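You operate a simulated robot arm through the tools that you are given. There is no shell and no other tool. Be economical: measure what you need, move in short steps, check, and stop when the job is done.

The job below is to be done with a simulated robot arm. You get a single attempt, and the scene is never put back.

## Task
Knead the putty to one colour and harden it on the warm plate.
Fine: switch the plate off when the putty has turned pale, and put the putty back on the tile.

The check looks at the end state, three seconds after you hand in, the way a careful person would. Anything else that was tipped, shoved, dropped, spilled or broken makes it a failure.

## Robot
A 6-joint arm with a two-finger parallel gripper, fixed in place. Base frame: the origin is at the foot of the arm, x ahead of it, y to its left, z up; the work surface is at about z = 0. Lengths are in mm, angles in degrees, forces in N, time in s.
With the tool pointing down near the work surface it reaches from about 140 to 580 mm from the base axis. Its first joint turns from -66.0 to 66.0 degrees. Payload 2.1 kg.
Tool frame: the origin (TCP) lies between the finger pads and is the grasp point; the fingertips stand 30 mm ahead of it; z points along the fingers, y is the line along which they close. Largest opening 94 mm; finger width 28, thickness 10; the body of the gripper, 50 by 96 mm, starts 55 mm behind the TCP.
Orientation is told as [roll, pitch, yaw] about the base's x, y, z axes, in that order, counted from this pose: with the fingers straight down and closing along the base's y, the tool's x points along the base's -x, its y along +y and its z along -z.

## Interface
- The arm moves only by the tool drive_tool. Its argument "commands" is a list of rows, each an object (a shift or turn left out is 0, a gripper value left out holds the last) with "xyz": the shift along the base's x, y, z in units of 50 mm (1.0 is 50 mm), a list of three; "delta_rot": the turn, a rotation vector about the base's x, y, z in units of 4 degrees (1.0 is 4 degrees), a list of three; "claw": the closure, from 0 (fully open) to 1 (shut). In form: [{"xyz": [x, y, z], "delta_rot": [wx, wy, wz], "claw": claw}, ...]. A call has 1 to 8 rows; each row shifts and turns the commanded pose from where the row before left it. A call with a number of a shift or a turn outside -1 to 1 is refused whole. A row lasts 0.2 s, in which the tool goes at most 50 mm and 8.6 degrees; a call with a longer step from one row to the next is refused whole, and so is a gripper value outside its range. Where a pose cannot be reached the arm comes as near as it can. A force on the tool above 40 N (or 10 N above the force at the start of the call, whichever is more), or a blocked arm, ends the call early, and 0.2 s more pass. The fingers move at their own pace (about 72 mm/s each) and stop on an object; they squeeze with about 35 N. The grip force told is the motor's: it shows also when the fingers shut on nothing. Time passes only in rows, and 0.2 s behind the last, so rows that do not move let the fingers close. It gives the time, the measured TCP pose, the force on the tool (base axes), the opening and the grip force at its end, in the units of the frame above (readings bear some noise), with the torque about the TCP (base axes, N m) and any sound that the robot's microphone picked up.
- Cameras (640 x 400 px; columns grow to the right, rows downward): "scene" is fixed at [60.8, -375.2, 490.4]; the picture's right is [0.72, -0.69, 0.00], its down [-0.34, -0.35, -0.87] and it looks along [0.60, 0.63, -0.49] (base axes); focal length 335 px, centre (320, 200). "wrist" rides on the gripper at [76, 14, -102] in the tool frame; the picture's right is [-0.18, 0.98, 0.00], its down [-0.75, -0.14, -0.64] and it looks along [-0.63, -0.12, 0.77] (tool axes); focal length 243 px, centre (320, 200). There is no depth. A picture from a camera that has moved, and an enlarged one, comes with that camera's place and axes in the base frame and with its lens.
- snapshot(camera): a new picture of that camera. The clock stands still meanwhile.
- zoom(camera, box): a new picture of the part [left, top, right, bottom] of that camera's present view, enlarged. The clock stands still meanwhile.
- sign_off(): hands the job in; it is judged then, once.

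Work in short steps. Places have to be worked out from the pictures, the camera data and where the tool is seen: move nearer, look again, correct. Check each grasp and each placing, and mend what went wrong. You have 120 turns and 84 pictures in all, those below and enlarged ones among them. Open the gripper and draw the arm clear of the work before you hand the job in, unless the task says otherwise; then end with one line.

The tools are called after "Call:" as name(argument=value, ...) on one line, values as JSON. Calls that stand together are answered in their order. drive_tool: Moves the arm, as the interface text tells. Its arguments: {"type":"object","properties":{"commands":{"type":"array","items":{"type":"object","properties":{"xyz":{"type":"array","items":{"type":"number"}},"delta_rot":{"type":"array","items":{"type":"number"}},"claw":{"type":"number"}}}}},"required":["commands"]} The other tools are called the same way: snapshot (camera) takes a picture; zoom (camera, box) takes an enlarged picture of a part of a camera's view; sign_off () hands the job in.

At the start:

```text
time: 0.0
position: [365.8, 122.1, 308.7]
ee_rot: [0.0, -0.1, -0.1]
wrist_force: [0.2, -0.5, 0.4]
wrist_torque: [0.01, -0.02, 0.0]
width: 94.0
grip_force: 0.0
```

scene: 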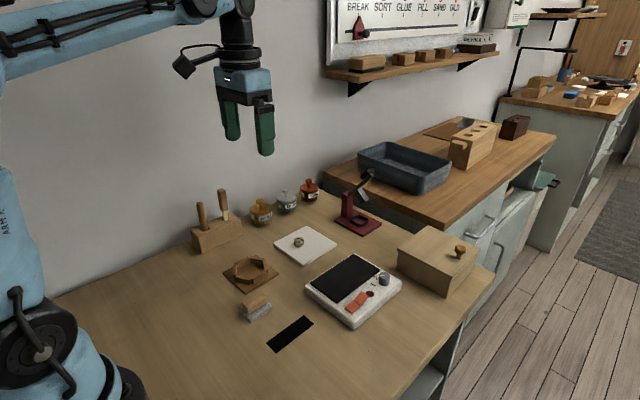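
wrist: 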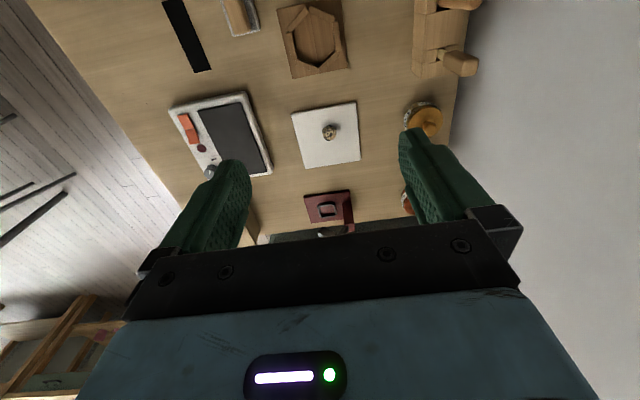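

The putty seems to be the small ball on the white tile, and the warm plate the white box with a black top, an orange switch and a knob. I'll look closer.

Call:
zoom(camera="scene", box=[260, 210, 420, 340])

Call:
zoom(camera="scene", box=[180, 170, 340, 270])

Call:
zoom(camera="wrist", box=[160, 80, 380, 220])

```text
3.08 times, centred on (340, 275) of scene
camera zoom: at [60.8, -375.2, 490.4], right [0.72, -0.69, 0.0], down [-0.34, -0.35, -0.87], along [0.6, 0.63, -0.49], focal length 1030 px, centre (258, -31)
```

zoom: 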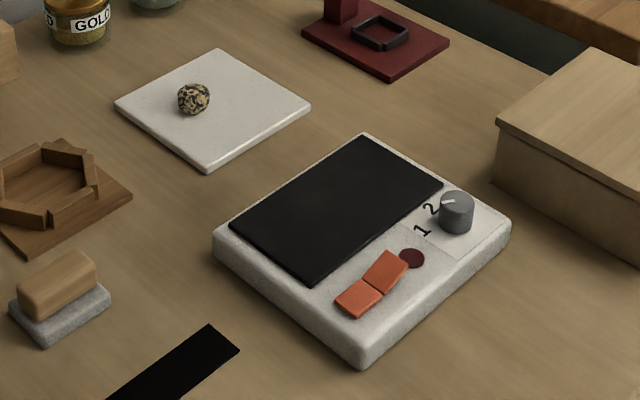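

```text
4.00 times, centred on (260, 220) of scene
camera zoom: at [60.8, -375.2, 490.4], right [0.72, -0.69, 0.0], down [-0.34, -0.35, -0.87], along [0.6, 0.63, -0.49], focal length 1339 px, centre (560, 120)
```

zoom: 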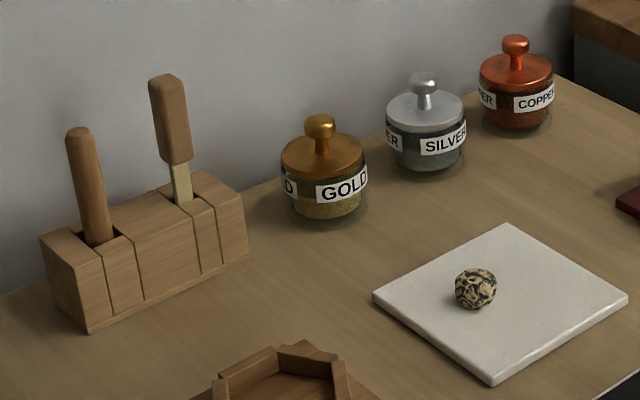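

```text
2.86 times, centred on (270, 150) of wrist
camera zoom: at [289.5, 137.7, 409.7], right [0.18, 0.98, 0.0], down [0.75, -0.14, 0.64], along [0.63, -0.12, -0.77], focal length 693 px, centre (463, 343)
```

zoom: 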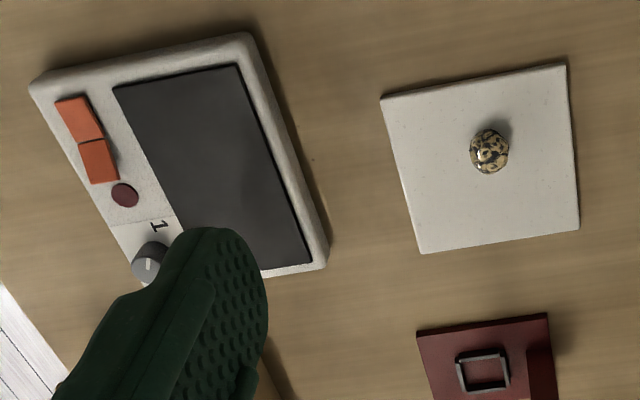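

The putty is a ball about 25 mm across, at about (467, 120) with its centre near z 18. I'll go above it with the fingers open and look again.

Call:
drive_tool(commands=[{"xyz": [0.6, 0, -0.6]}, {"xyz": [0.6, 0, -0.7]}, {"xyz": [0.6, -0.04, -0.7]}, {"xyz": [0.22, 0, -0.8]}, {"xyz": [0, 0, -0.7]}, {}])

Call:
snapshot(camera="wrist")

Call:
zoom(camera="scene", box=[330, 255, 410, 315])

```text
time: 1.4
position: [466.6, 119.9, 132.3]
ee_rot: [0.0, 0.0, 0.0]
wrist_force: [-0.3, 0.4, 1.1]
wrist_torque: [0.01, -0.03, 0.01]
width: 93.8
grip_force: 0.2
```

```text
78 pictures are left
camera wrist: at [390.0, 135.1, 234.0], right [0.18, 0.98, 0.0], down [0.75, -0.14, 0.64], along [0.63, -0.12, -0.77], focal length 243 px, centre (320, 200)
```

wrist: 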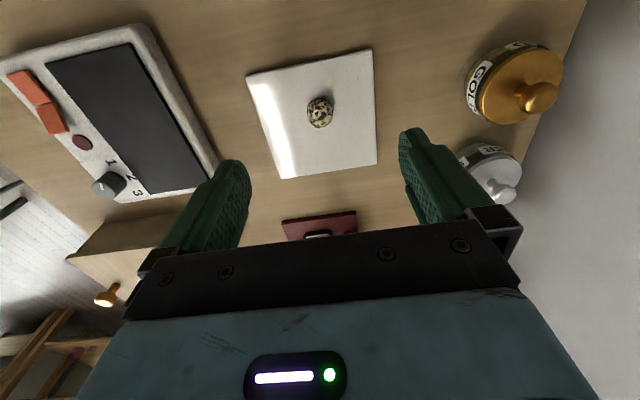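

```text
6.67 times, centred on (370, 285) of scene
camera zoom: at [60.8, -375.2, 490.4], right [0.72, -0.69, 0.0], down [-0.34, -0.35, -0.87], along [0.6, 0.63, -0.49], focal length 2232 px, centre (-13, -367)
```

zoom: 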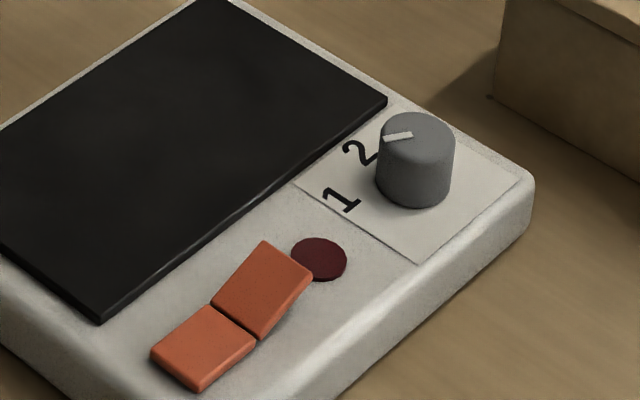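

The knob stands at 2, and the rocker's raised half is next to the dark lamp, so the plate is off. The putty is right under the TCP, so I'll lower to z≈40 (fingertips about 10) and squeeze.

Call:
drive_tool(commands=[{"xyz": [0.01, 0, -0.7]}, {"xyz": [0, 0, -0.7]}, {"xyz": [0, 0, -0.42]}, {"claw": 0.6}, {"claw": 0.85}, {"claw": 0.85}])

Call:
zoom(camera="scene", box=[260, 210, 340, 270])

```text
time: 2.8
position: [467.2, 120.8, 43.2]
ee_rot: [0.1, 0.0, -0.1]
wrist_force: [0.6, 0.7, 0.2]
wrist_torque: [0.04, 0.0, 0.04]
width: 20.7
grip_force: 34.6
```

```text
6.67 times, centred on (300, 240) of scene
camera zoom: at [60.8, -375.2, 490.4], right [0.72, -0.69, 0.0], down [-0.34, -0.35, -0.87], along [0.6, 0.63, -0.49], focal length 2232 px, centre (453, -67)
```

zoom: 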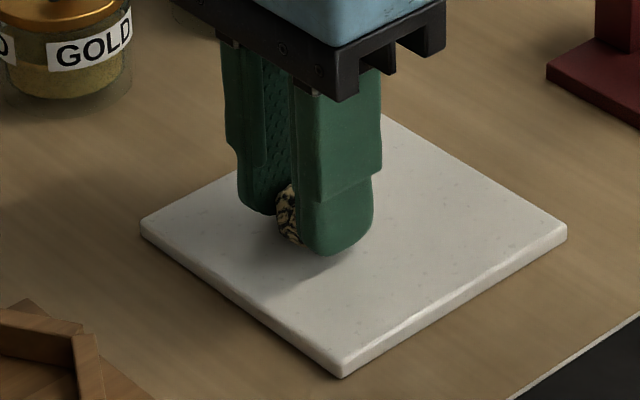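

The putty is between the fingertips at 20.7 mm under full grip. I'll squeeze with the gripper shut, open, turn and squeeze again, then check what changes.

Call:
drive_tool(commands=[{"claw": 1}, {"claw": 1}, {"claw": 1}])

Call:
drive_tool(commands=[{"claw": 0.3}, {"claw": 0.3}, {"claw": 0.3}])

Call:
zoom(camera="scene", box=[260, 210, 340, 270])

Call:
snapshot(camera="wrist")

```text
time: 3.6
position: [467.2, 119.5, 43.0]
ee_rot: [0.0, 0.0, 0.1]
wrist_force: [-0.3, -0.3, -0.4]
wrist_torque: [0.01, 0.03, 0.01]
width: 19.2
grip_force: 35.4
```

```text
time: 4.4
position: [467.4, 121.0, 42.5]
ee_rot: [0.0, 0.0, 0.0]
wrist_force: [0.4, 0.1, -0.7]
wrist_torque: [0.0, 0.01, 0.02]
width: 65.6
grip_force: 0.0
```

```text
6.67 times, centred on (300, 240) of scene
camera zoom: at [60.8, -375.2, 490.4], right [0.72, -0.69, 0.0], down [-0.34, -0.35, -0.87], along [0.6, 0.63, -0.49], focal length 2232 px, centre (453, -67)
```

zoom: 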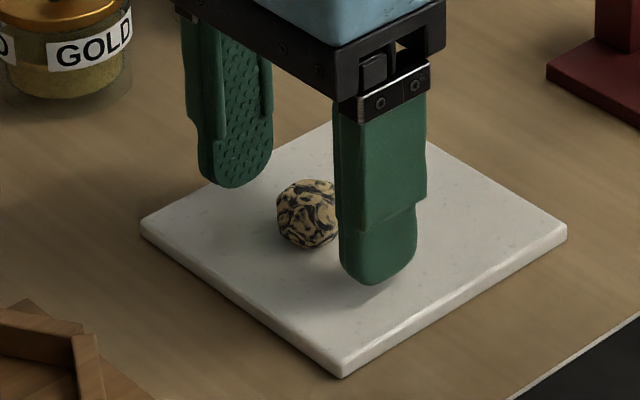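

```text
74 pictures are left
camera wrist: at [390.8, 135.6, 144.2], right [0.18, 0.98, 0.0], down [0.75, -0.14, 0.64], along [0.63, -0.12, -0.77], focal length 243 px, centre (320, 200)
```

wrist: 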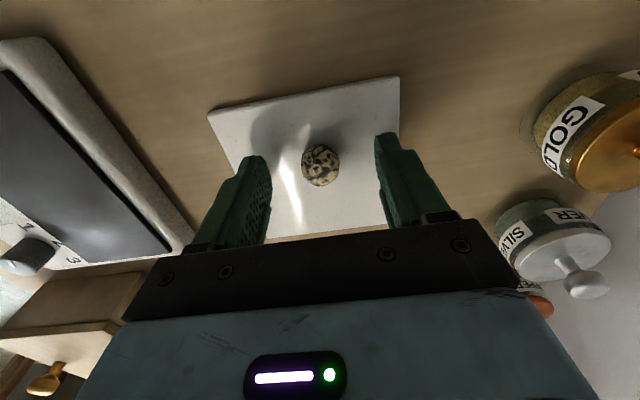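

The squeeze took (19 mm wide and still creeping). I'll repeat it, turning the tool between squeezes.

Call:
drive_tool(commands=[{"delta_rot": [0, 0, 1], "claw": 0.55}, {"delta_rot": [0, 0, 1]}, {"delta_rot": [0, 0, 1]}, {"delta_rot": [0, 0, 1]}, {"delta_rot": [0, 0, 1]}, {"delta_rot": [0, 0, 1]}, {"delta_rot": [0, 0, 1]}, {"delta_rot": [0, 0, 1]}])

Call:
drive_tool(commands=[{"claw": 1}, {"claw": 1}, {"claw": 1}, {"claw": 1}, {"claw": 1}, {"claw": 1}, {"claw": 1}, {"claw": 1}])

Call:
drive_tool(commands=[{"claw": 0.5}, {"delta_rot": [0, 0, 1], "claw": 0.5}, {"delta_rot": [0, 0, 1]}, {"delta_rot": [0, 0, 1]}, {"delta_rot": [0, 0, 1]}, {"delta_rot": [0, 0, 1]}, {"delta_rot": [0, 0, 1]}])

Call:
zoom(camera="scene", box=[260, 210, 340, 270])

Call:
zoom(camera="wrist", box=[240, 110, 400, 210])

```text
time: 6.2
position: [468.9, 120.7, 42.1]
ee_rot: [0.0, -0.1, 32.2]
wrist_force: [-0.4, 0.3, 0.4]
wrist_torque: [0.0, 0.0, -0.01]
width: 42.6
grip_force: 0.0
```

```text
time: 8.0
position: [468.3, 120.1, 41.5]
ee_rot: [0.0, 0.0, 32.0]
wrist_force: [1.0, 0.0, 4.0]
wrist_torque: [-0.02, -0.02, -0.05]
width: 20.4
grip_force: 35.1
```

```text
time: 9.6
position: [466.9, 120.7, 41.3]
ee_rot: [0.0, 0.1, 56.1]
wrist_force: [-0.6, -0.1, 0.7]
wrist_torque: [0.01, 0.0, 0.0]
width: 47.0
grip_force: 0.1
```

```text
6.67 times, centred on (300, 240) of scene
camera zoom: at [60.8, -375.2, 490.4], right [0.72, -0.69, 0.0], down [-0.34, -0.35, -0.87], along [0.6, 0.63, -0.49], focal length 2232 px, centre (453, -67)
```

zoom: 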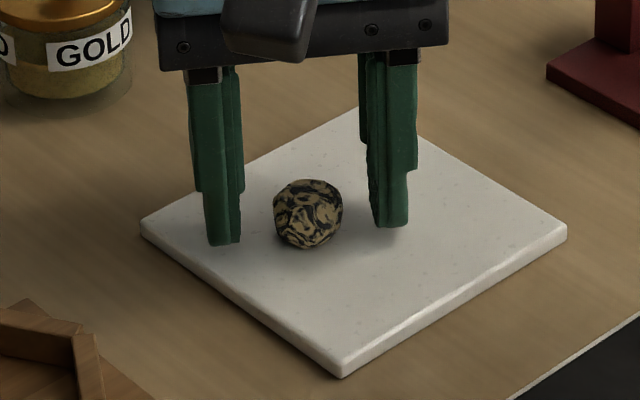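

```text
4.00 times, centred on (320, 160) of wrist
camera zoom: at [412.7, 66.2, 143.5], right [-0.71, 0.7, 0.0], down [0.54, 0.55, 0.64], along [0.45, 0.46, -0.77], focal length 970 px, centre (320, 360)
```

zoom: 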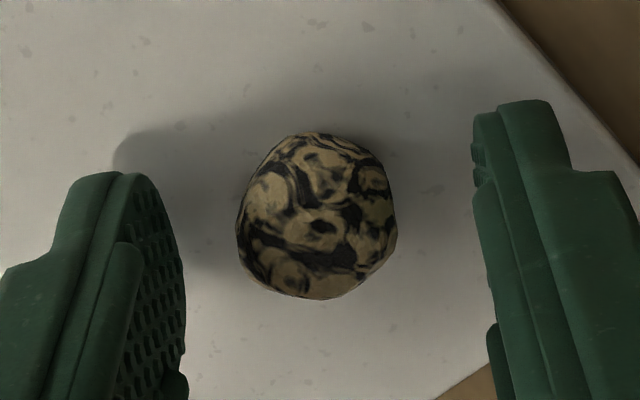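

The blotches are breaking into finer streaks, so squeezing works. I'll repeat squeeze, open, turn in short cycles.

Call:
drive_tool(commands=[{"claw": 1}, {"claw": 1}, {"claw": 1}, {"claw": 0.55}, {"delta_rot": [0, 0, -1]}, {"delta_rot": [0, 0, -1]}, {"delta_rot": [0, 0, -1]}, {"delta_rot": [0, 0, -1]}])

Call:
drive_tool(commands=[{"claw": 1}, {"claw": 1}, {"claw": 1}, {"claw": 0.55}, {"delta_rot": [0, 0, -1]}, {"delta_rot": [0, 0, -1]}, {"delta_rot": [0, 0, -1]}, {"delta_rot": [0, 0, -1]}])

Call:
drive_tool(commands=[{"claw": 1}, {"claw": 1}, {"claw": 1}, {"claw": 0.55}, {"delta_rot": [0, 0, -1]}, {"delta_rot": [0, 0, -1]}, {"delta_rot": [0, 0, -1]}, {"delta_rot": [0, 0, -1]}])

Call:
drive_tool(commands=[{"claw": 1}, {"claw": 1}, {"claw": 1}, {"claw": 0.55}, {"delta_rot": [0, 0, -1]}, {"delta_rot": [0, 0, -1]}, {"delta_rot": [0, 0, -1]}, {"delta_rot": [0, 0, -1]}])

Call:
zoom(camera="scene", box=[260, 210, 340, 270])

Call:
zoom(camera="wrist", box=[240, 110, 400, 210])

```text
time: 11.4
position: [467.3, 119.7, 42.5]
ee_rot: [0.0, 0.0, 39.9]
wrist_force: [0.1, -0.3, 0.0]
wrist_torque: [0.0, 0.02, 0.04]
width: 42.2
grip_force: 0.1
```

```text
time: 13.2
position: [467.8, 121.3, 40.7]
ee_rot: [0.0, -0.1, 23.9]
wrist_force: [0.2, 0.7, 0.5]
wrist_torque: [0.0, 0.0, -0.02]
width: 42.5
grip_force: 0.1
```

```text
time: 15.0
position: [466.9, 120.6, 42.6]
ee_rot: [0.0, 0.1, 7.9]
wrist_force: [0.0, -0.7, 0.1]
wrist_torque: [0.02, 0.0, 0.01]
width: 42.4
grip_force: 0.1
```

```text
time: 16.8
position: [467.0, 120.3, 43.2]
ee_rot: [0.0, -0.1, -8.1]
wrist_force: [0.8, 0.2, 0.0]
wrist_torque: [0.01, 0.01, 0.0]
width: 41.9
grip_force: 0.0
```

```text
6.67 times, centred on (300, 240) of scene
camera zoom: at [60.8, -375.2, 490.4], right [0.72, -0.69, 0.0], down [-0.34, -0.35, -0.87], along [0.6, 0.63, -0.49], focal length 2232 px, centre (453, -67)
```

zoom: 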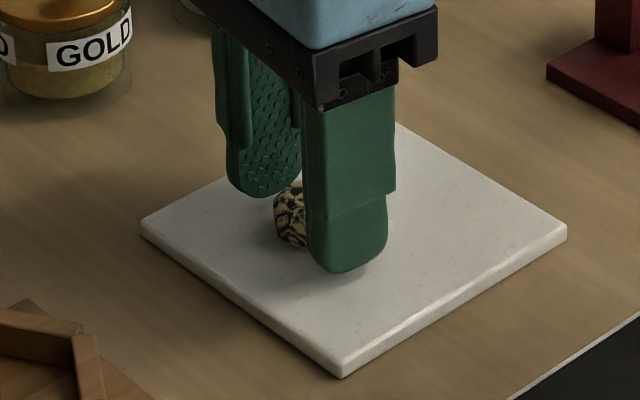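

```text
4.00 times, centred on (320, 160) of wrist
camera zoom: at [394.0, 146.2, 143.9], right [0.32, 0.95, 0.0], down [0.73, -0.25, 0.64], along [0.61, -0.21, -0.77], focal length 970 px, centre (320, 360)
```

zoom: 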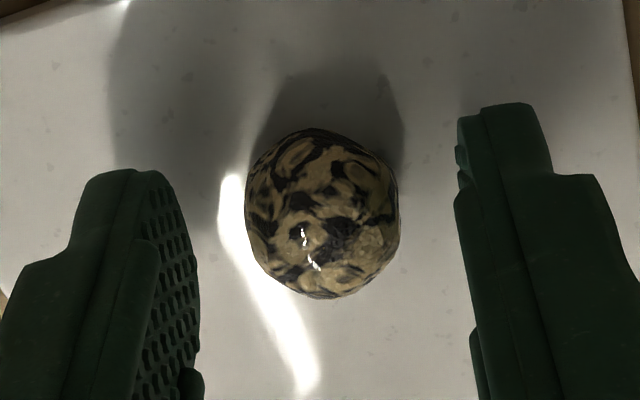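

Progress isn't clear from these views. I'll measure how far a squeeze goes and compare the same view before and after.

Call:
drive_tool(commands=[{"claw": 1}, {"claw": 1}, {"claw": 1}])

Call:
drive_tool(commands=[{"claw": 1}, {"claw": 1}, {"claw": 1}, {"claw": 1}, {"claw": 1}, {"claw": 1}, {"claw": 1}, {"claw": 1}])

Call:
drive_tool(commands=[{"claw": 0.55}, {"claw": 0.55}])

Call:
zoom(camera="wrist", box=[240, 110, 400, 210])

Call:
drive_tool(commands=[{"claw": 1}, {"claw": 1}, {"claw": 1}])

```text
time: 17.6
position: [467.6, 120.5, 41.9]
ee_rot: [0.0, 0.0, -7.9]
wrist_force: [-0.6, -1.0, 1.3]
wrist_torque: [-0.11, 0.04, -0.02]
width: 18.9
grip_force: 35.0
```

```text
time: 19.4
position: [467.7, 120.9, 43.5]
ee_rot: [0.0, 0.0, -8.0]
wrist_force: [0.8, 1.0, 4.5]
wrist_torque: [-0.01, 0.0, 0.01]
width: 20.2
grip_force: 35.2
```

```text
time: 20.0
position: [467.9, 120.4, 42.9]
ee_rot: [0.0, 0.0, -8.0]
wrist_force: [0.2, 0.0, -0.5]
wrist_torque: [0.01, -0.02, -0.02]
width: 42.3
grip_force: 0.1
```

```text
4.00 times, centred on (320, 160) of wrist
camera zoom: at [393.9, 146.1, 143.8], right [0.32, 0.95, 0.0], down [0.73, -0.24, 0.64], along [0.61, -0.2, -0.77], focal length 970 px, centre (320, 360)
```

zoom: 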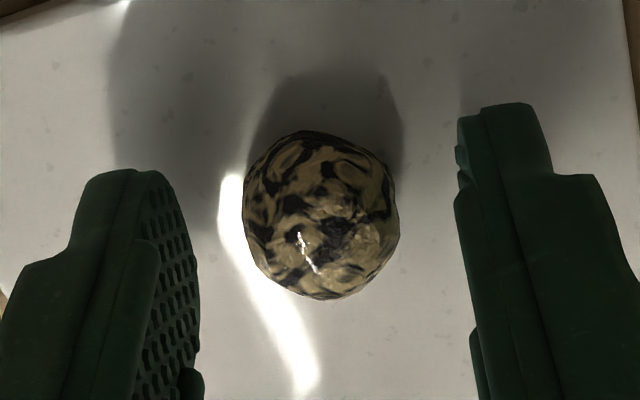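

```text
time: 20.8
position: [467.1, 121.0, 42.7]
ee_rot: [0.0, -0.1, -7.9]
wrist_force: [0.3, 0.2, -0.4]
wrist_torque: [-0.01, -0.01, -0.02]
width: 20.2
grip_force: 35.3
```

The ball recovers its shape after each squeeze and the contrast drops only slowly. I'll go a little lower for a fuller bite and do several squeezes per call.

Call:
drive_tool(commands=[{"claw": 0.6}, {"xyz": [0, 0, -0.08], "claw": 0.6}, {"claw": 1}, {"claw": 1}, {"claw": 0.65}, {"claw": 1}, {"claw": 1}, {"claw": 1}])

Call:
drive_tool(commands=[{"claw": 0.65}, {"claw": 1}, {"claw": 1}, {"claw": 0.65}, {"claw": 1}, {"claw": 1}, {"claw": 0.65}, {"claw": 1}])

Call:
drive_tool(commands=[{"claw": 0.65}, {"claw": 1}, {"claw": 1}, {"claw": 0.65}, {"claw": 1}, {"claw": 1}, {"claw": 0.65}, {"claw": 0.55}])

Call:
zoom(camera="wrist", box=[240, 110, 400, 210])

```text
time: 22.6
position: [467.6, 120.2, 38.1]
ee_rot: [0.0, -0.1, -8.0]
wrist_force: [0.0, -0.5, -0.2]
wrist_torque: [-0.01, -0.02, 0.0]
width: 20.5
grip_force: 34.5
```

```text
time: 24.4
position: [467.9, 120.3, 39.6]
ee_rot: [0.0, 0.0, -8.0]
wrist_force: [-0.3, -0.2, -1.1]
wrist_torque: [-0.03, 0.0, 0.0]
width: 20.6
grip_force: 34.7
```

```text
time: 26.2
position: [467.3, 119.5, 38.2]
ee_rot: [0.0, 0.1, -8.0]
wrist_force: [-0.2, -0.5, -0.4]
wrist_torque: [0.02, 0.01, 0.02]
width: 42.5
grip_force: 0.0
```

```text
4.00 times, centred on (320, 160) of wrist
camera zoom: at [394.0, 146.0, 139.7], right [0.32, 0.95, 0.0], down [0.73, -0.24, 0.64], along [0.61, -0.2, -0.77], focal length 970 px, centre (320, 360)
```

zoom: 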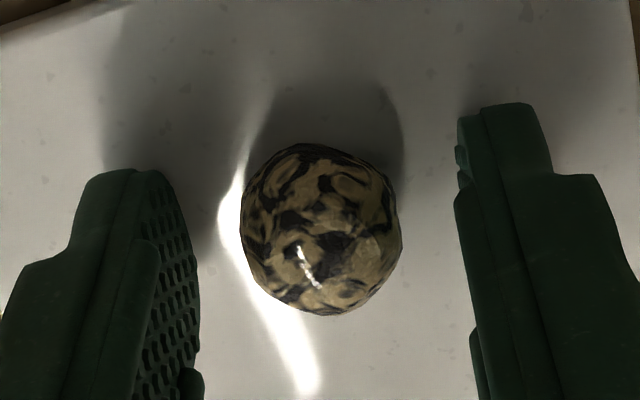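

The change is small: the light parts have dulled a little. I'll turn about 88° and see whether squeezing across the old direction mixes faster.

Call:
drive_tool(commands=[{"delta_rot": [0, 0, 1]}, {"delta_rot": [0, 0, 1]}, {"delta_rot": [0, 0, 1]}, {"delta_rot": [0, 0, 1]}, {"delta_rot": [0, 0, 1]}, {"delta_rot": [0, 0, 1]}, {"delta_rot": [0, 0, 1]}, {"delta_rot": [0, 0, 1]}])

Call:
drive_tool(commands=[{"delta_rot": [0, 0, 1]}, {"delta_rot": [0, 0, 1]}, {"delta_rot": [0, 0, 1]}, {"delta_rot": [0, 0, 1]}, {"delta_rot": [0, 0, 1]}, {"delta_rot": [0, 0, 1]}, {"delta_rot": [0, 0, 1]}, {"delta_rot": [0, 0, 1]}])

Call:
drive_tool(commands=[{"delta_rot": [0, 0, 1]}, {"delta_rot": [0, 0, 1]}, {"delta_rot": [0, 0, 1]}, {"delta_rot": [0, 0, 1]}, {"delta_rot": [0, 0, 1]}, {"delta_rot": [0, 0, 1]}])

Call:
zoom(camera="wrist", box=[240, 110, 400, 210])

Call:
drive_tool(commands=[{"claw": 1}, {"claw": 1}, {"claw": 1}])

Call:
drive_tool(commands=[{"claw": 0.55}, {"claw": 0.55}])

Call:
zoom(camera="wrist", box=[240, 110, 400, 210])

```text
time: 28.0
position: [467.9, 120.7, 36.8]
ee_rot: [-0.1, 0.1, 24.2]
wrist_force: [-0.4, 0.2, 4.3]
wrist_torque: [-0.06, 0.01, -0.1]
width: 42.3
grip_force: 0.0
```

```text
time: 29.8
position: [466.1, 120.4, 38.7]
ee_rot: [-0.1, 0.0, 56.1]
wrist_force: [-0.3, -0.3, -0.7]
wrist_torque: [0.0, 0.02, 0.01]
width: 42.3
grip_force: 0.0
```

```text
time: 31.2
position: [467.8, 120.1, 39.2]
ee_rot: [0.0, 0.0, 80.1]
wrist_force: [-0.1, 0.4, 0.4]
wrist_torque: [-0.05, -0.01, 0.0]
width: 42.2
grip_force: 0.0
```

```text
4.00 times, centred on (320, 160) of wrist
camera zoom: at [440.0, 48.8, 139.8], right [-0.94, 0.35, 0.0], down [0.27, 0.72, 0.64], along [0.23, 0.6, -0.77], focal length 970 px, centre (320, 360)
```

zoom: 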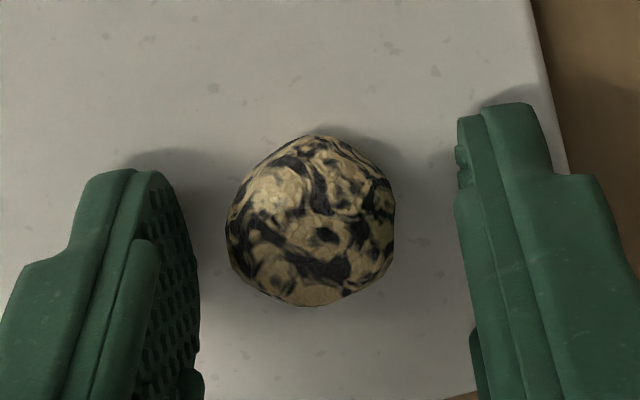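

```text
time: 32.0
position: [466.5, 118.8, 39.0]
ee_rot: [-0.1, 0.0, 79.9]
wrist_force: [-0.7, 0.5, -0.6]
wrist_torque: [0.0, 0.03, 0.02]
width: 20.4
grip_force: 34.8
```

```text
time: 32.6
position: [468.2, 121.9, 37.7]
ee_rot: [0.0, 0.0, 79.9]
wrist_force: [-0.1, 0.6, -0.2]
wrist_torque: [0.01, 0.03, 0.01]
width: 42.0
grip_force: 0.0
```

```text
4.00 times, centred on (320, 160) of wrist
camera zoom: at [439.9, 48.8, 139.8], right [-0.94, 0.35, 0.0], down [0.27, 0.72, 0.64], along [0.23, 0.6, -0.77], focal length 970 px, centre (320, 360)
```

zoom: 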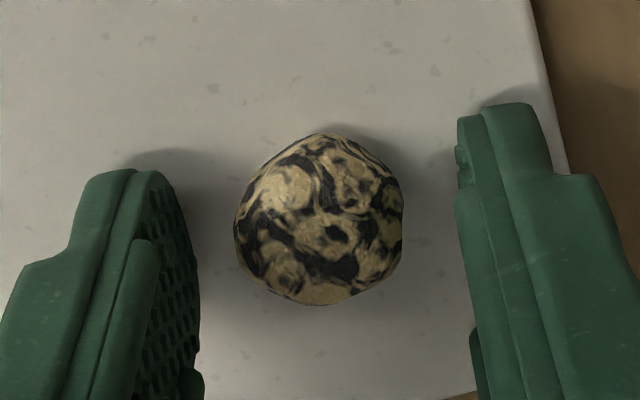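

The pattern looks almost unchanged in matching views. I'll take a tight reference picture, then try pressing the ball flat from above with closed fingers.

Call:
zoom(camera="scene", box=[282, 229, 314, 249])

Call:
drive_tool(commands=[{"xyz": [0, 0, 0.8]}, {"claw": 1}, {"claw": 1}, {"claw": 1}])

Call:
drive_tool(commands=[{"xyz": [0, 0, -0.2]}, {"xyz": [0, 0, -0.1]}, {"xyz": [0, 0, -0.1]}, {"xyz": [0, 0, -0.1]}, {"xyz": [0, 0, -0.1]}])

```text
16.00 times, centred on (298, 239) of scene
camera zoom: at [60.8, -375.2, 490.4], right [0.72, -0.69, 0.0], down [-0.34, -0.35, -0.87], along [0.6, 0.63, -0.49], focal length 5356 px, centre (672, -424)
```

zoom: 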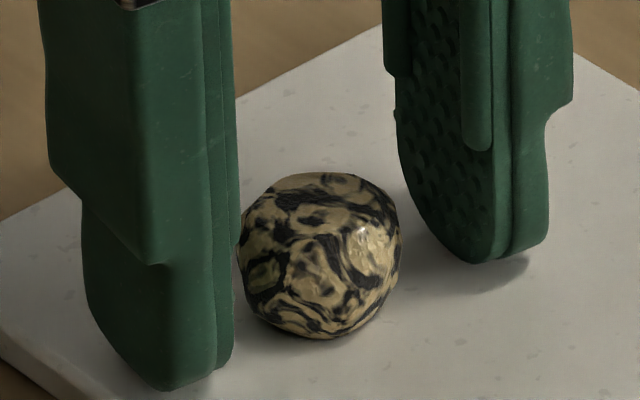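

```text
time: 33.6
position: [467.6, 120.9, 78.5]
ee_rot: [0.0, -0.1, 80.0]
wrist_force: [0.2, 0.0, 0.4]
wrist_torque: [0.02, 0.0, -0.02]
width: 0.0
grip_force: 33.8
```

```text
time: 34.7
position: [467.8, 119.9, 54.2]
ee_rot: [0.1, 0.0, 80.1]
wrist_force: [-0.3, 0.2, 17.6]
wrist_torque: [0.07, -0.01, 0.0]
width: 0.0
grip_force: 33.7
stopped in row 5: the force on the tool passed its limit (the readings are from after the stop); the commanded pose is now the measured one
```

The press met resistance and stopped with the tips near z 24. I'll back off and look.

Call:
drive_tool(commands=[{"xyz": [0, 0, 0.6]}, {"xyz": [0, 0, 0.2]}])

Call:
zoom(camera="scene", box=[282, 229, 314, 249])

```text
time: 35.3
position: [467.7, 119.5, 95.0]
ee_rot: [0.1, 0.1, 80.0]
wrist_force: [0.5, -0.2, 0.8]
wrist_torque: [0.02, -0.01, 0.0]
width: 0.0
grip_force: 33.3
```

```text
16.00 times, centred on (298, 239) of scene
camera zoom: at [60.8, -375.2, 490.4], right [0.72, -0.69, 0.0], down [-0.34, -0.35, -0.87], along [0.6, 0.63, -0.49], focal length 5356 px, centre (672, -424)
```

zoom: 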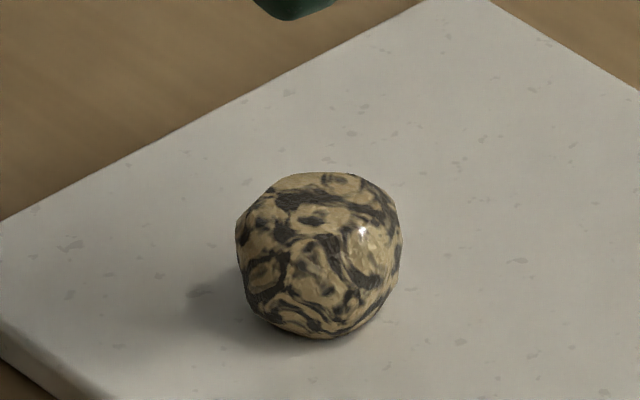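

The dark areas look slightly greyer, though shadow may explain part of that. I'll press twice more and compare from the same raised pose.

Call:
drive_tool(commands=[{"xyz": [0, 0, -0.6]}, {"xyz": [0, 0, -0.1]}, {"xyz": [0, 0, -0.08]}, {"xyz": [0, 0, -0.05]}, {"xyz": [0, 0, -0.05]}])

Call:
drive_tool(commands=[{"xyz": [0, 0, 0.24]}, {"xyz": [0, 0, -0.2]}, {"xyz": [0, 0, -0.05]}, {"xyz": [0, 0, 0.6]}, {"xyz": [0, 0, 0.2]}])

Call:
zoom(camera="scene", box=[282, 229, 314, 249])

```text
time: 36.3
position: [467.7, 121.2, 55.0]
ee_rot: [0.1, 0.0, 79.9]
wrist_force: [0.2, 0.6, 16.8]
wrist_torque: [0.06, -0.03, 0.02]
width: 0.0
grip_force: 32.6
stopped in row 5: the force on the tool passed its limit (the readings are from after the stop); the commanded pose is now the measured one
```

```text
time: 37.5
position: [466.8, 119.8, 94.3]
ee_rot: [0.0, 0.0, 80.0]
wrist_force: [0.1, -0.3, 0.5]
wrist_torque: [0.03, -0.03, 0.0]
width: 0.0
grip_force: 32.7
```

```text
16.00 times, centred on (298, 239) of scene
camera zoom: at [60.8, -375.2, 490.4], right [0.72, -0.69, 0.0], down [-0.34, -0.35, -0.87], along [0.6, 0.63, -0.49], focal length 5356 px, centre (672, -424)
```

zoom: 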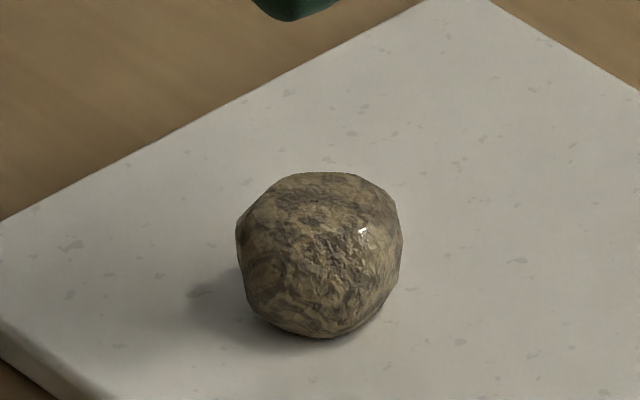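

Pressing it against the tile is what kneads it: the colours have clearly blended. I'll press several more times.

Call:
drive_tool(commands=[{"xyz": [0, 0, -0.6]}, {"xyz": [0, 0, -0.18]}, {"xyz": [0, 0, 0.24]}, {"xyz": [0, 0, -0.24]}, {"xyz": [0, 0, 0.6]}, {"xyz": [0, 0, 0.2]}])

Call:
zoom(camera="scene", box=[282, 229, 314, 249])

```text
time: 38.9
position: [467.3, 120.3, 93.5]
ee_rot: [0.1, -0.1, 80.1]
wrist_force: [0.0, -0.2, 0.2]
wrist_torque: [-0.02, 0.0, -0.02]
width: 0.1
grip_force: 33.5
```

```text
16.00 times, centred on (298, 239) of scene
camera zoom: at [60.8, -375.2, 490.4], right [0.72, -0.69, 0.0], down [-0.34, -0.35, -0.87], along [0.6, 0.63, -0.49], focal length 5356 px, centre (672, -424)
```

zoom: 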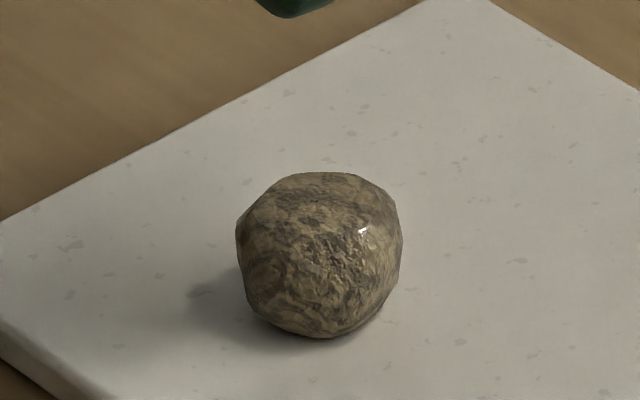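

That last round was probably too quick and shallow. I'll press slower and deeper, with dwells.

Call:
drive_tool(commands=[{"xyz": [0, 0, -0.6]}, {"xyz": [0, 0, -0.12]}, {"xyz": [0, 0, -0.06]}, {"xyz": [0, 0, -0.05]}, {"xyz": [0, 0, -0.05]}, {}])

Call:
drive_tool(commands=[{"xyz": [0, 0, 0.3]}, {"xyz": [0, 0, -0.24]}, {"xyz": [0, 0, -0.05]}, {"xyz": [0, 0, -0.05]}, {"xyz": [0, 0, -0.05]}, {"xyz": [0, 0, -0.05]}])

Call:
drive_tool(commands=[{"xyz": [0, 0, 0.6]}, {"xyz": [0, 0, 0.2]}])

Call:
zoom(camera="scene", box=[282, 229, 314, 249])

```text
time: 40.0
position: [468.4, 120.7, 55.2]
ee_rot: [0.1, 0.0, 80.0]
wrist_force: [-0.4, 0.4, 16.9]
wrist_torque: [0.04, -0.01, 0.02]
width: 0.0
grip_force: 33.3
stopped in row 5: the force on the tool passed its limit (the readings are from after the stop); the commanded pose is now the measured one
```

```text
time: 41.1
position: [467.3, 121.6, 54.8]
ee_rot: [0.2, 0.0, 80.0]
wrist_force: [0.7, 0.6, 16.3]
wrist_torque: [0.03, 0.01, 0.0]
width: 0.0
grip_force: 32.6
stopped in row 5: the force on the tool passed its limit (the readings are from after the stop); the commanded pose is now the measured one
```

```text
time: 41.7
position: [468.8, 119.7, 94.3]
ee_rot: [0.2, 0.1, 80.1]
wrist_force: [-0.2, 0.6, 0.1]
wrist_torque: [0.0, 0.01, 0.03]
width: 0.2
grip_force: 33.2
```

```text
16.00 times, centred on (298, 239) of scene
camera zoom: at [60.8, -375.2, 490.4], right [0.72, -0.69, 0.0], down [-0.34, -0.35, -0.87], along [0.6, 0.63, -0.49], focal length 5356 px, centre (672, -424)
```

zoom: 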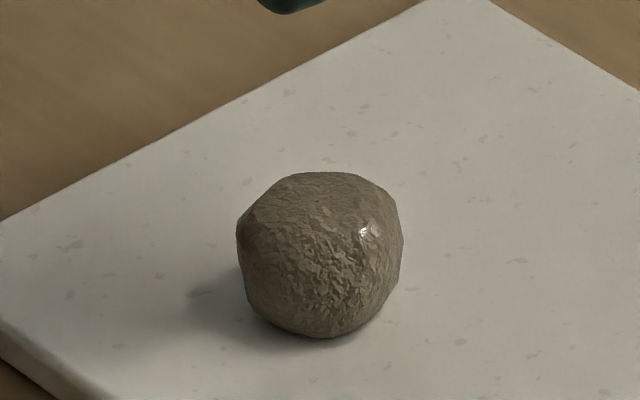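

It is nearly one colour now. Two more deep presses for margin.

Call:
drive_tool(commands=[{"xyz": [0, 0, -0.6]}, {"xyz": [0, 0, -0.12]}, {"xyz": [0, 0, -0.06]}, {"xyz": [0, 0, -0.05]}, {"xyz": [0, 0, -0.05]}, {}])

Call:
drive_tool(commands=[{"xyz": [0, 0, 0.3]}, {"xyz": [0, 0, -0.24]}, {"xyz": [0, 0, -0.05]}, {"xyz": [0, 0, -0.05]}, {"xyz": [0, 0, -0.05]}, {"xyz": [0, 0, -0.05]}])

Call:
drive_tool(commands=[{"xyz": [0, 0, 0.6]}, {"xyz": [0, 0, 0.4]}])

Call:
zoom(camera="scene", box=[282, 229, 314, 249])

Call:
snapshot(camera="wrist")

```text
time: 42.7
position: [467.9, 120.1, 56.1]
ee_rot: [0.2, 0.1, 80.0]
wrist_force: [0.2, 0.5, 16.3]
wrist_torque: [0.0, -0.01, 0.01]
width: 0.0
grip_force: 33.1
stopped in row 5: the force on the tool passed its limit (the readings are from after the stop); the commanded pose is now the measured one
```

```text
time: 43.8
position: [468.8, 122.0, 55.7]
ee_rot: [0.3, 0.1, 80.0]
wrist_force: [0.1, 0.6, 16.7]
wrist_torque: [0.03, 0.01, 0.01]
width: 0.2
grip_force: 33.0
stopped in row 5: the force on the tool passed its limit (the readings are from after the stop); the commanded pose is now the measured one
```

```text
time: 44.4
position: [467.7, 119.7, 103.5]
ee_rot: [0.2, 0.1, 80.1]
wrist_force: [-0.5, 0.6, 0.4]
wrist_torque: [-0.02, 0.04, 0.0]
width: 0.0
grip_force: 32.5
```

```text
16.00 times, centred on (298, 239) of scene
camera zoom: at [60.8, -375.2, 490.4], right [0.72, -0.69, 0.0], down [-0.34, -0.35, -0.87], along [0.6, 0.63, -0.49], focal length 5356 px, centre (672, -424)
```

zoom: 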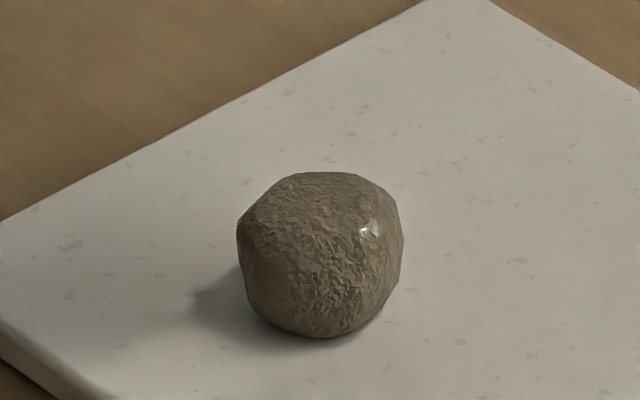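

```text
59 pictures are left
camera wrist: at [440.2, 49.8, 206.3], right [-0.94, 0.35, 0.0], down [0.27, 0.72, 0.64], along [0.22, 0.6, -0.77], focal length 243 px, centre (320, 200)
```

wrist: 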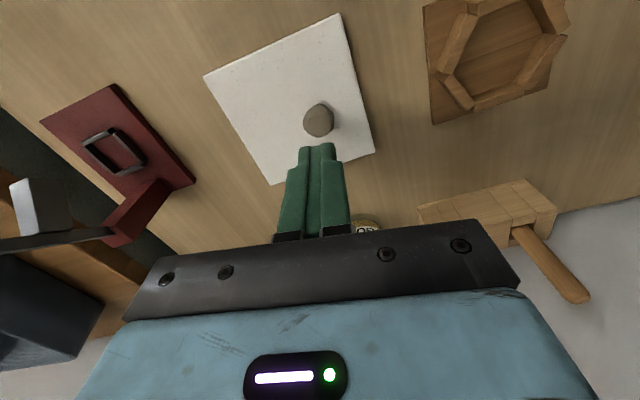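

The putty is uniform taupe. I'll grip it, lift, and carry it to the plate. The black surface spans about x 390–519, y -73 to -2, so its centre is near (455, -38).

Call:
drive_tool(commands=[{"claw": 0.55}, {"claw": 0.55}, {"xyz": [0, 0, -0.7]}, {"xyz": [0, 0, -0.57]}, {"claw": 0.76}, {"claw": 0.8}, {"claw": 0.8}])

Call:
drive_tool(commands=[{"xyz": [0, 0, 0.5]}, {"xyz": [0, 0, 0.8]}, {}])

Call:
zoom(camera="scene", box=[240, 170, 360, 260])

```text
time: 46.0
position: [467.4, 121.3, 40.5]
ee_rot: [0.1, 0.1, 79.9]
wrist_force: [0.4, 0.1, 0.2]
wrist_torque: [0.04, -0.01, 0.01]
width: 20.2
grip_force: 35.3
```

```text
time: 46.8
position: [467.2, 120.8, 105.8]
ee_rot: [0.3, 0.1, 80.0]
wrist_force: [0.3, -0.1, 0.0]
wrist_torque: [0.01, -0.04, 0.01]
width: 20.5
grip_force: 35.1
```

```text
4.44 times, centred on (300, 215) of scene
camera zoom: at [60.8, -375.2, 490.4], right [0.72, -0.69, 0.0], down [-0.34, -0.35, -0.87], along [0.6, 0.63, -0.49], focal length 1488 px, centre (409, 133)
```

zoom: 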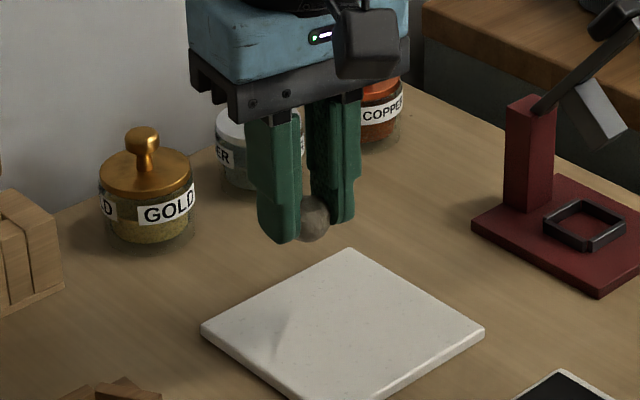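

The ball is held. I'll move over the plate and lower gently until near contact.

Call:
drive_tool(commands=[{"xyz": [-0.05, -0.7, 0]}, {"xyz": [-0.1, -0.8, 0]}, {"xyz": [-0.1, -0.8, 0]}, {"xyz": [0, -0.86, 0]}, {"xyz": [0, 0, -0.5]}, {"xyz": [0, 0, -0.36]}, {}])

Call:
zoom(camera="scene", box=[290, 210, 430, 330])

Call:
snapshot(camera="wrist")

```text
time: 48.4
position: [454.9, -38.0, 62.2]
ee_rot: [0.2, 0.1, 79.9]
wrist_force: [-0.5, 0.5, 0.8]
wrist_torque: [0.0, 0.0, -0.02]
width: 20.3
grip_force: 35.4
```

```text
3.33 times, centred on (360, 270) of scene
camera zoom: at [60.8, -375.3, 490.4], right [0.72, -0.69, 0.0], down [-0.34, -0.35, -0.87], along [0.6, 0.63, -0.49], focal length 1116 px, centre (187, -33)
```

zoom: 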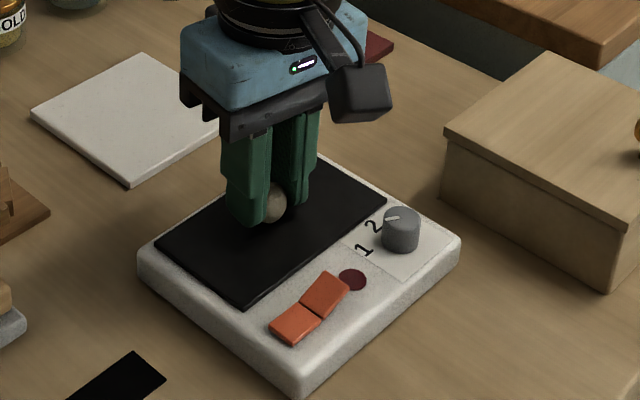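

```text
56 pictures are left
camera wrist: at [427.5, -108.9, 164.2], right [-0.94, 0.35, 0.0], down [0.27, 0.72, 0.64], along [0.22, 0.6, -0.77], focal length 243 px, centre (320, 200)
```

wrist: 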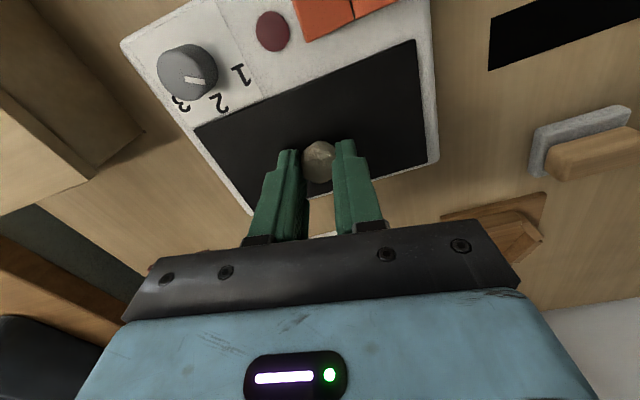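

I'll lower in small steps until contact.

Call:
drive_tool(commands=[{"xyz": [0, 0, -0.06]}, {"xyz": [0, 0, -0.04]}, {}])

Call:
zoom(camera="scene", box=[330, 240, 370, 270])

```text
time: 49.0
position: [455.2, -37.9, 61.5]
ee_rot: [0.3, 0.1, 80.0]
wrist_force: [0.3, -1.1, 12.7]
wrist_torque: [-0.01, 0.0, -0.02]
width: 20.5
grip_force: 35.9
stopped in row 3: the force on the tool passed its limit (the readings are from after the stop); the commanded pose is now the measured one
```

```text
13.33 times, centred on (350, 255) of scene
camera zoom: at [60.7, -375.2, 490.4], right [0.72, -0.69, 0.0], down [-0.34, -0.35, -0.87], along [0.6, 0.63, -0.49], focal length 4463 px, centre (-80, -533)
```

zoom: 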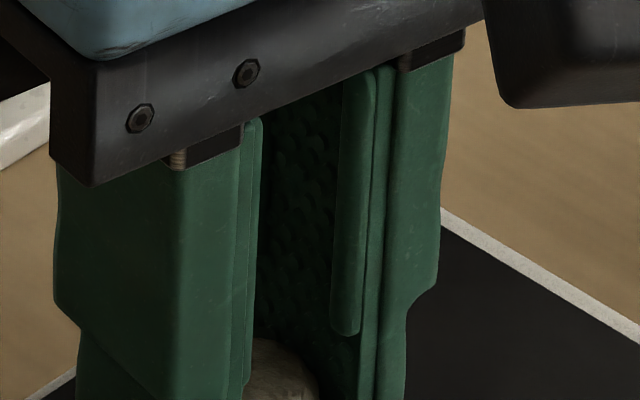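

It is in contact with the plate. I'll release and lift clear.

Call:
drive_tool(commands=[{"claw": 0.5}, {"claw": 0.45}, {"xyz": [0, 0, 0.6]}, {"xyz": [0, 0, 0.6]}, {}])

Call:
snapshot(camera="wrist")

Call:
zoom(camera="scene", box=[290, 230, 410, 330])

```text
time: 50.2
position: [453.9, -38.1, 118.7]
ee_rot: [0.3, 0.0, 80.0]
wrist_force: [0.6, 0.2, 0.1]
wrist_torque: [0.04, 0.01, 0.01]
width: 51.7
grip_force: 0.2
```

```text
54 pictures are left
camera wrist: at [427.6, -109.0, 221.0], right [-0.94, 0.35, 0.01], down [0.27, 0.72, 0.64], along [0.22, 0.6, -0.77], focal length 243 px, centre (320, 200)
```

wrist: 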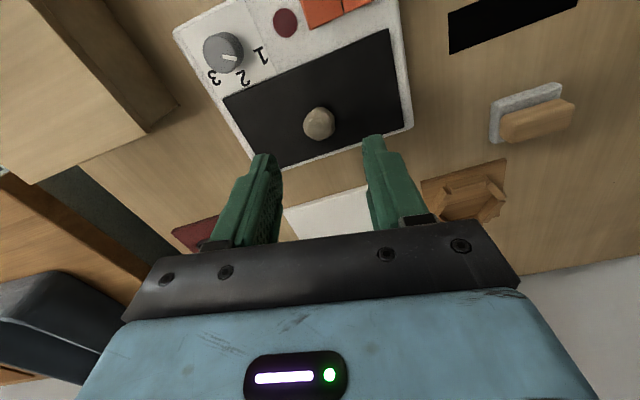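

```text
4.00 times, centred on (350, 280) of scene
camera zoom: at [60.8, -375.2, 490.4], right [0.72, -0.69, 0.0], down [-0.34, -0.35, -0.87], along [0.6, 0.63, -0.49], focal length 1339 px, centre (200, -120)
```

zoom: 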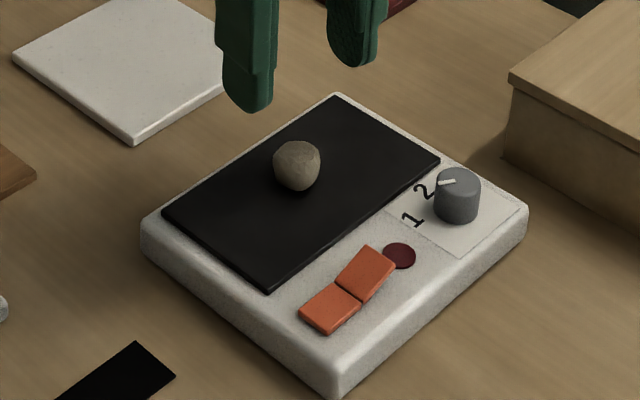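

The putty sits in the middle of the plate. I'll close the fingers and move above the raised rocker half, near (425, -104).

Call:
drive_tool(commands=[{"xyz": [-0.29, -0.66, 0], "claw": 1}, {"xyz": [-0.29, -0.66, 0]}, {"xyz": [0, 0, -0.5]}, {}])

Call:
snapshot(camera="wrist")

Call:
zoom(camera="scene", box=[310, 230, 410, 320])

```text
time: 51.2
position: [424.9, -103.4, 95.0]
ee_rot: [0.2, 0.1, 80.1]
wrist_force: [0.2, -0.2, 0.2]
wrist_torque: [0.02, -0.02, 0.01]
width: 0.0
grip_force: 33.3
```

```text
52 pictures are left
camera wrist: at [398.3, -174.5, 196.6], right [-0.94, 0.35, 0.01], down [0.27, 0.72, 0.64], along [0.22, 0.6, -0.77], focal length 243 px, centre (320, 200)
```

wrist: 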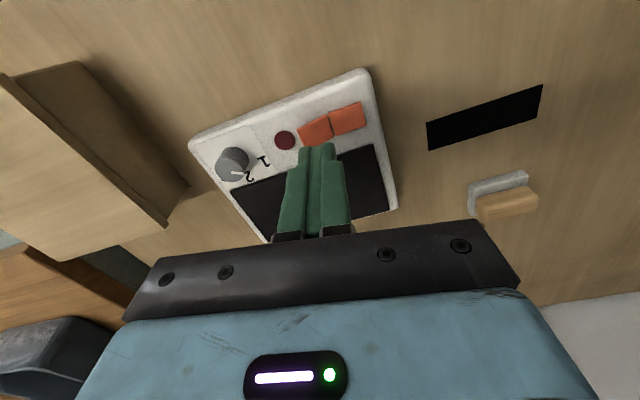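

```text
4.44 times, centred on (360, 275) of scene
camera zoom: at [60.8, -375.3, 490.4], right [0.72, -0.69, 0.0], down [-0.34, -0.35, -0.87], along [0.6, 0.63, -0.49], focal length 1488 px, centre (142, -133)
```

zoom: 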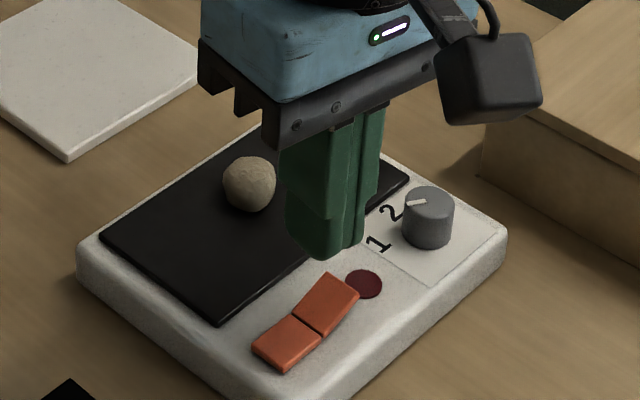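

The wrist view puts the raised half at about (427, -107). I'll shift 3 mm and press down in small steps.

Call:
drive_tool(commands=[{"xyz": [0.05, -0.06, -0.4]}, {"xyz": [0, 0, -0.12]}, {"xyz": [0, 0, -0.08]}, {"xyz": [0, 0, -0.06]}, {"xyz": [0, 0, -0.04]}])

Call:
zoom(camera="scene", box=[310, 230, 410, 320])

```text
time: 52.4
position: [428.4, -107.0, 59.2]
ee_rot: [0.3, 0.2, 80.1]
wrist_force: [-0.7, -0.2, -0.1]
wrist_torque: [0.0, 0.04, 0.01]
width: 0.1
grip_force: 32.7
heard: click
```

```text
4.44 times, centred on (360, 275) of scene
camera zoom: at [60.8, -375.2, 490.4], right [0.72, -0.69, 0.0], down [-0.34, -0.35, -0.87], along [0.6, 0.63, -0.49], focal length 1488 px, centre (142, -133)
```

zoom: 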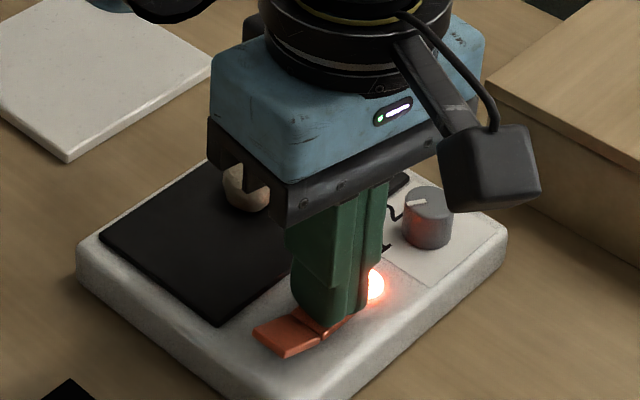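

Click heard and the lamp is lit, so the plate is on. I'll raise, hover over the other rocker half (about 402, -106) ready to switch off, and watch the putty.

Call:
drive_tool(commands=[{"xyz": [0, 0, 0.6]}, {"xyz": [-0.5, 0, 0]}, {}])

Call:
zoom(camera="scene", box=[310, 230, 410, 320])

Call:
snapshot(camera="wrist")

```text
time: 53.2
position: [402.7, -107.0, 89.9]
ee_rot: [0.3, 0.1, 80.0]
wrist_force: [0.9, 0.4, -0.1]
wrist_torque: [-0.01, 0.01, 0.04]
width: 0.1
grip_force: 32.6
```

```text
4.44 times, centred on (360, 275) of scene
camera zoom: at [60.8, -375.2, 490.4], right [0.72, -0.69, 0.0], down [-0.34, -0.35, -0.87], along [0.6, 0.63, -0.49], focal length 1488 px, centre (142, -133)
```

zoom: 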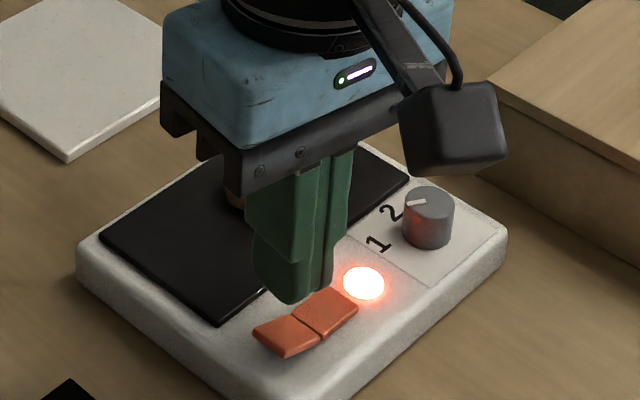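

```text
48 pictures are left
camera wrist: at [375.5, -177.8, 191.7], right [-0.94, 0.35, 0.01], down [0.27, 0.72, 0.64], along [0.22, 0.6, -0.77], focal length 243 px, centre (320, 200)
```

wrist: 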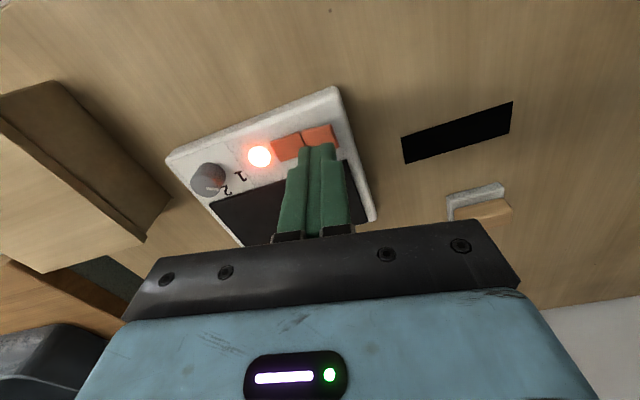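

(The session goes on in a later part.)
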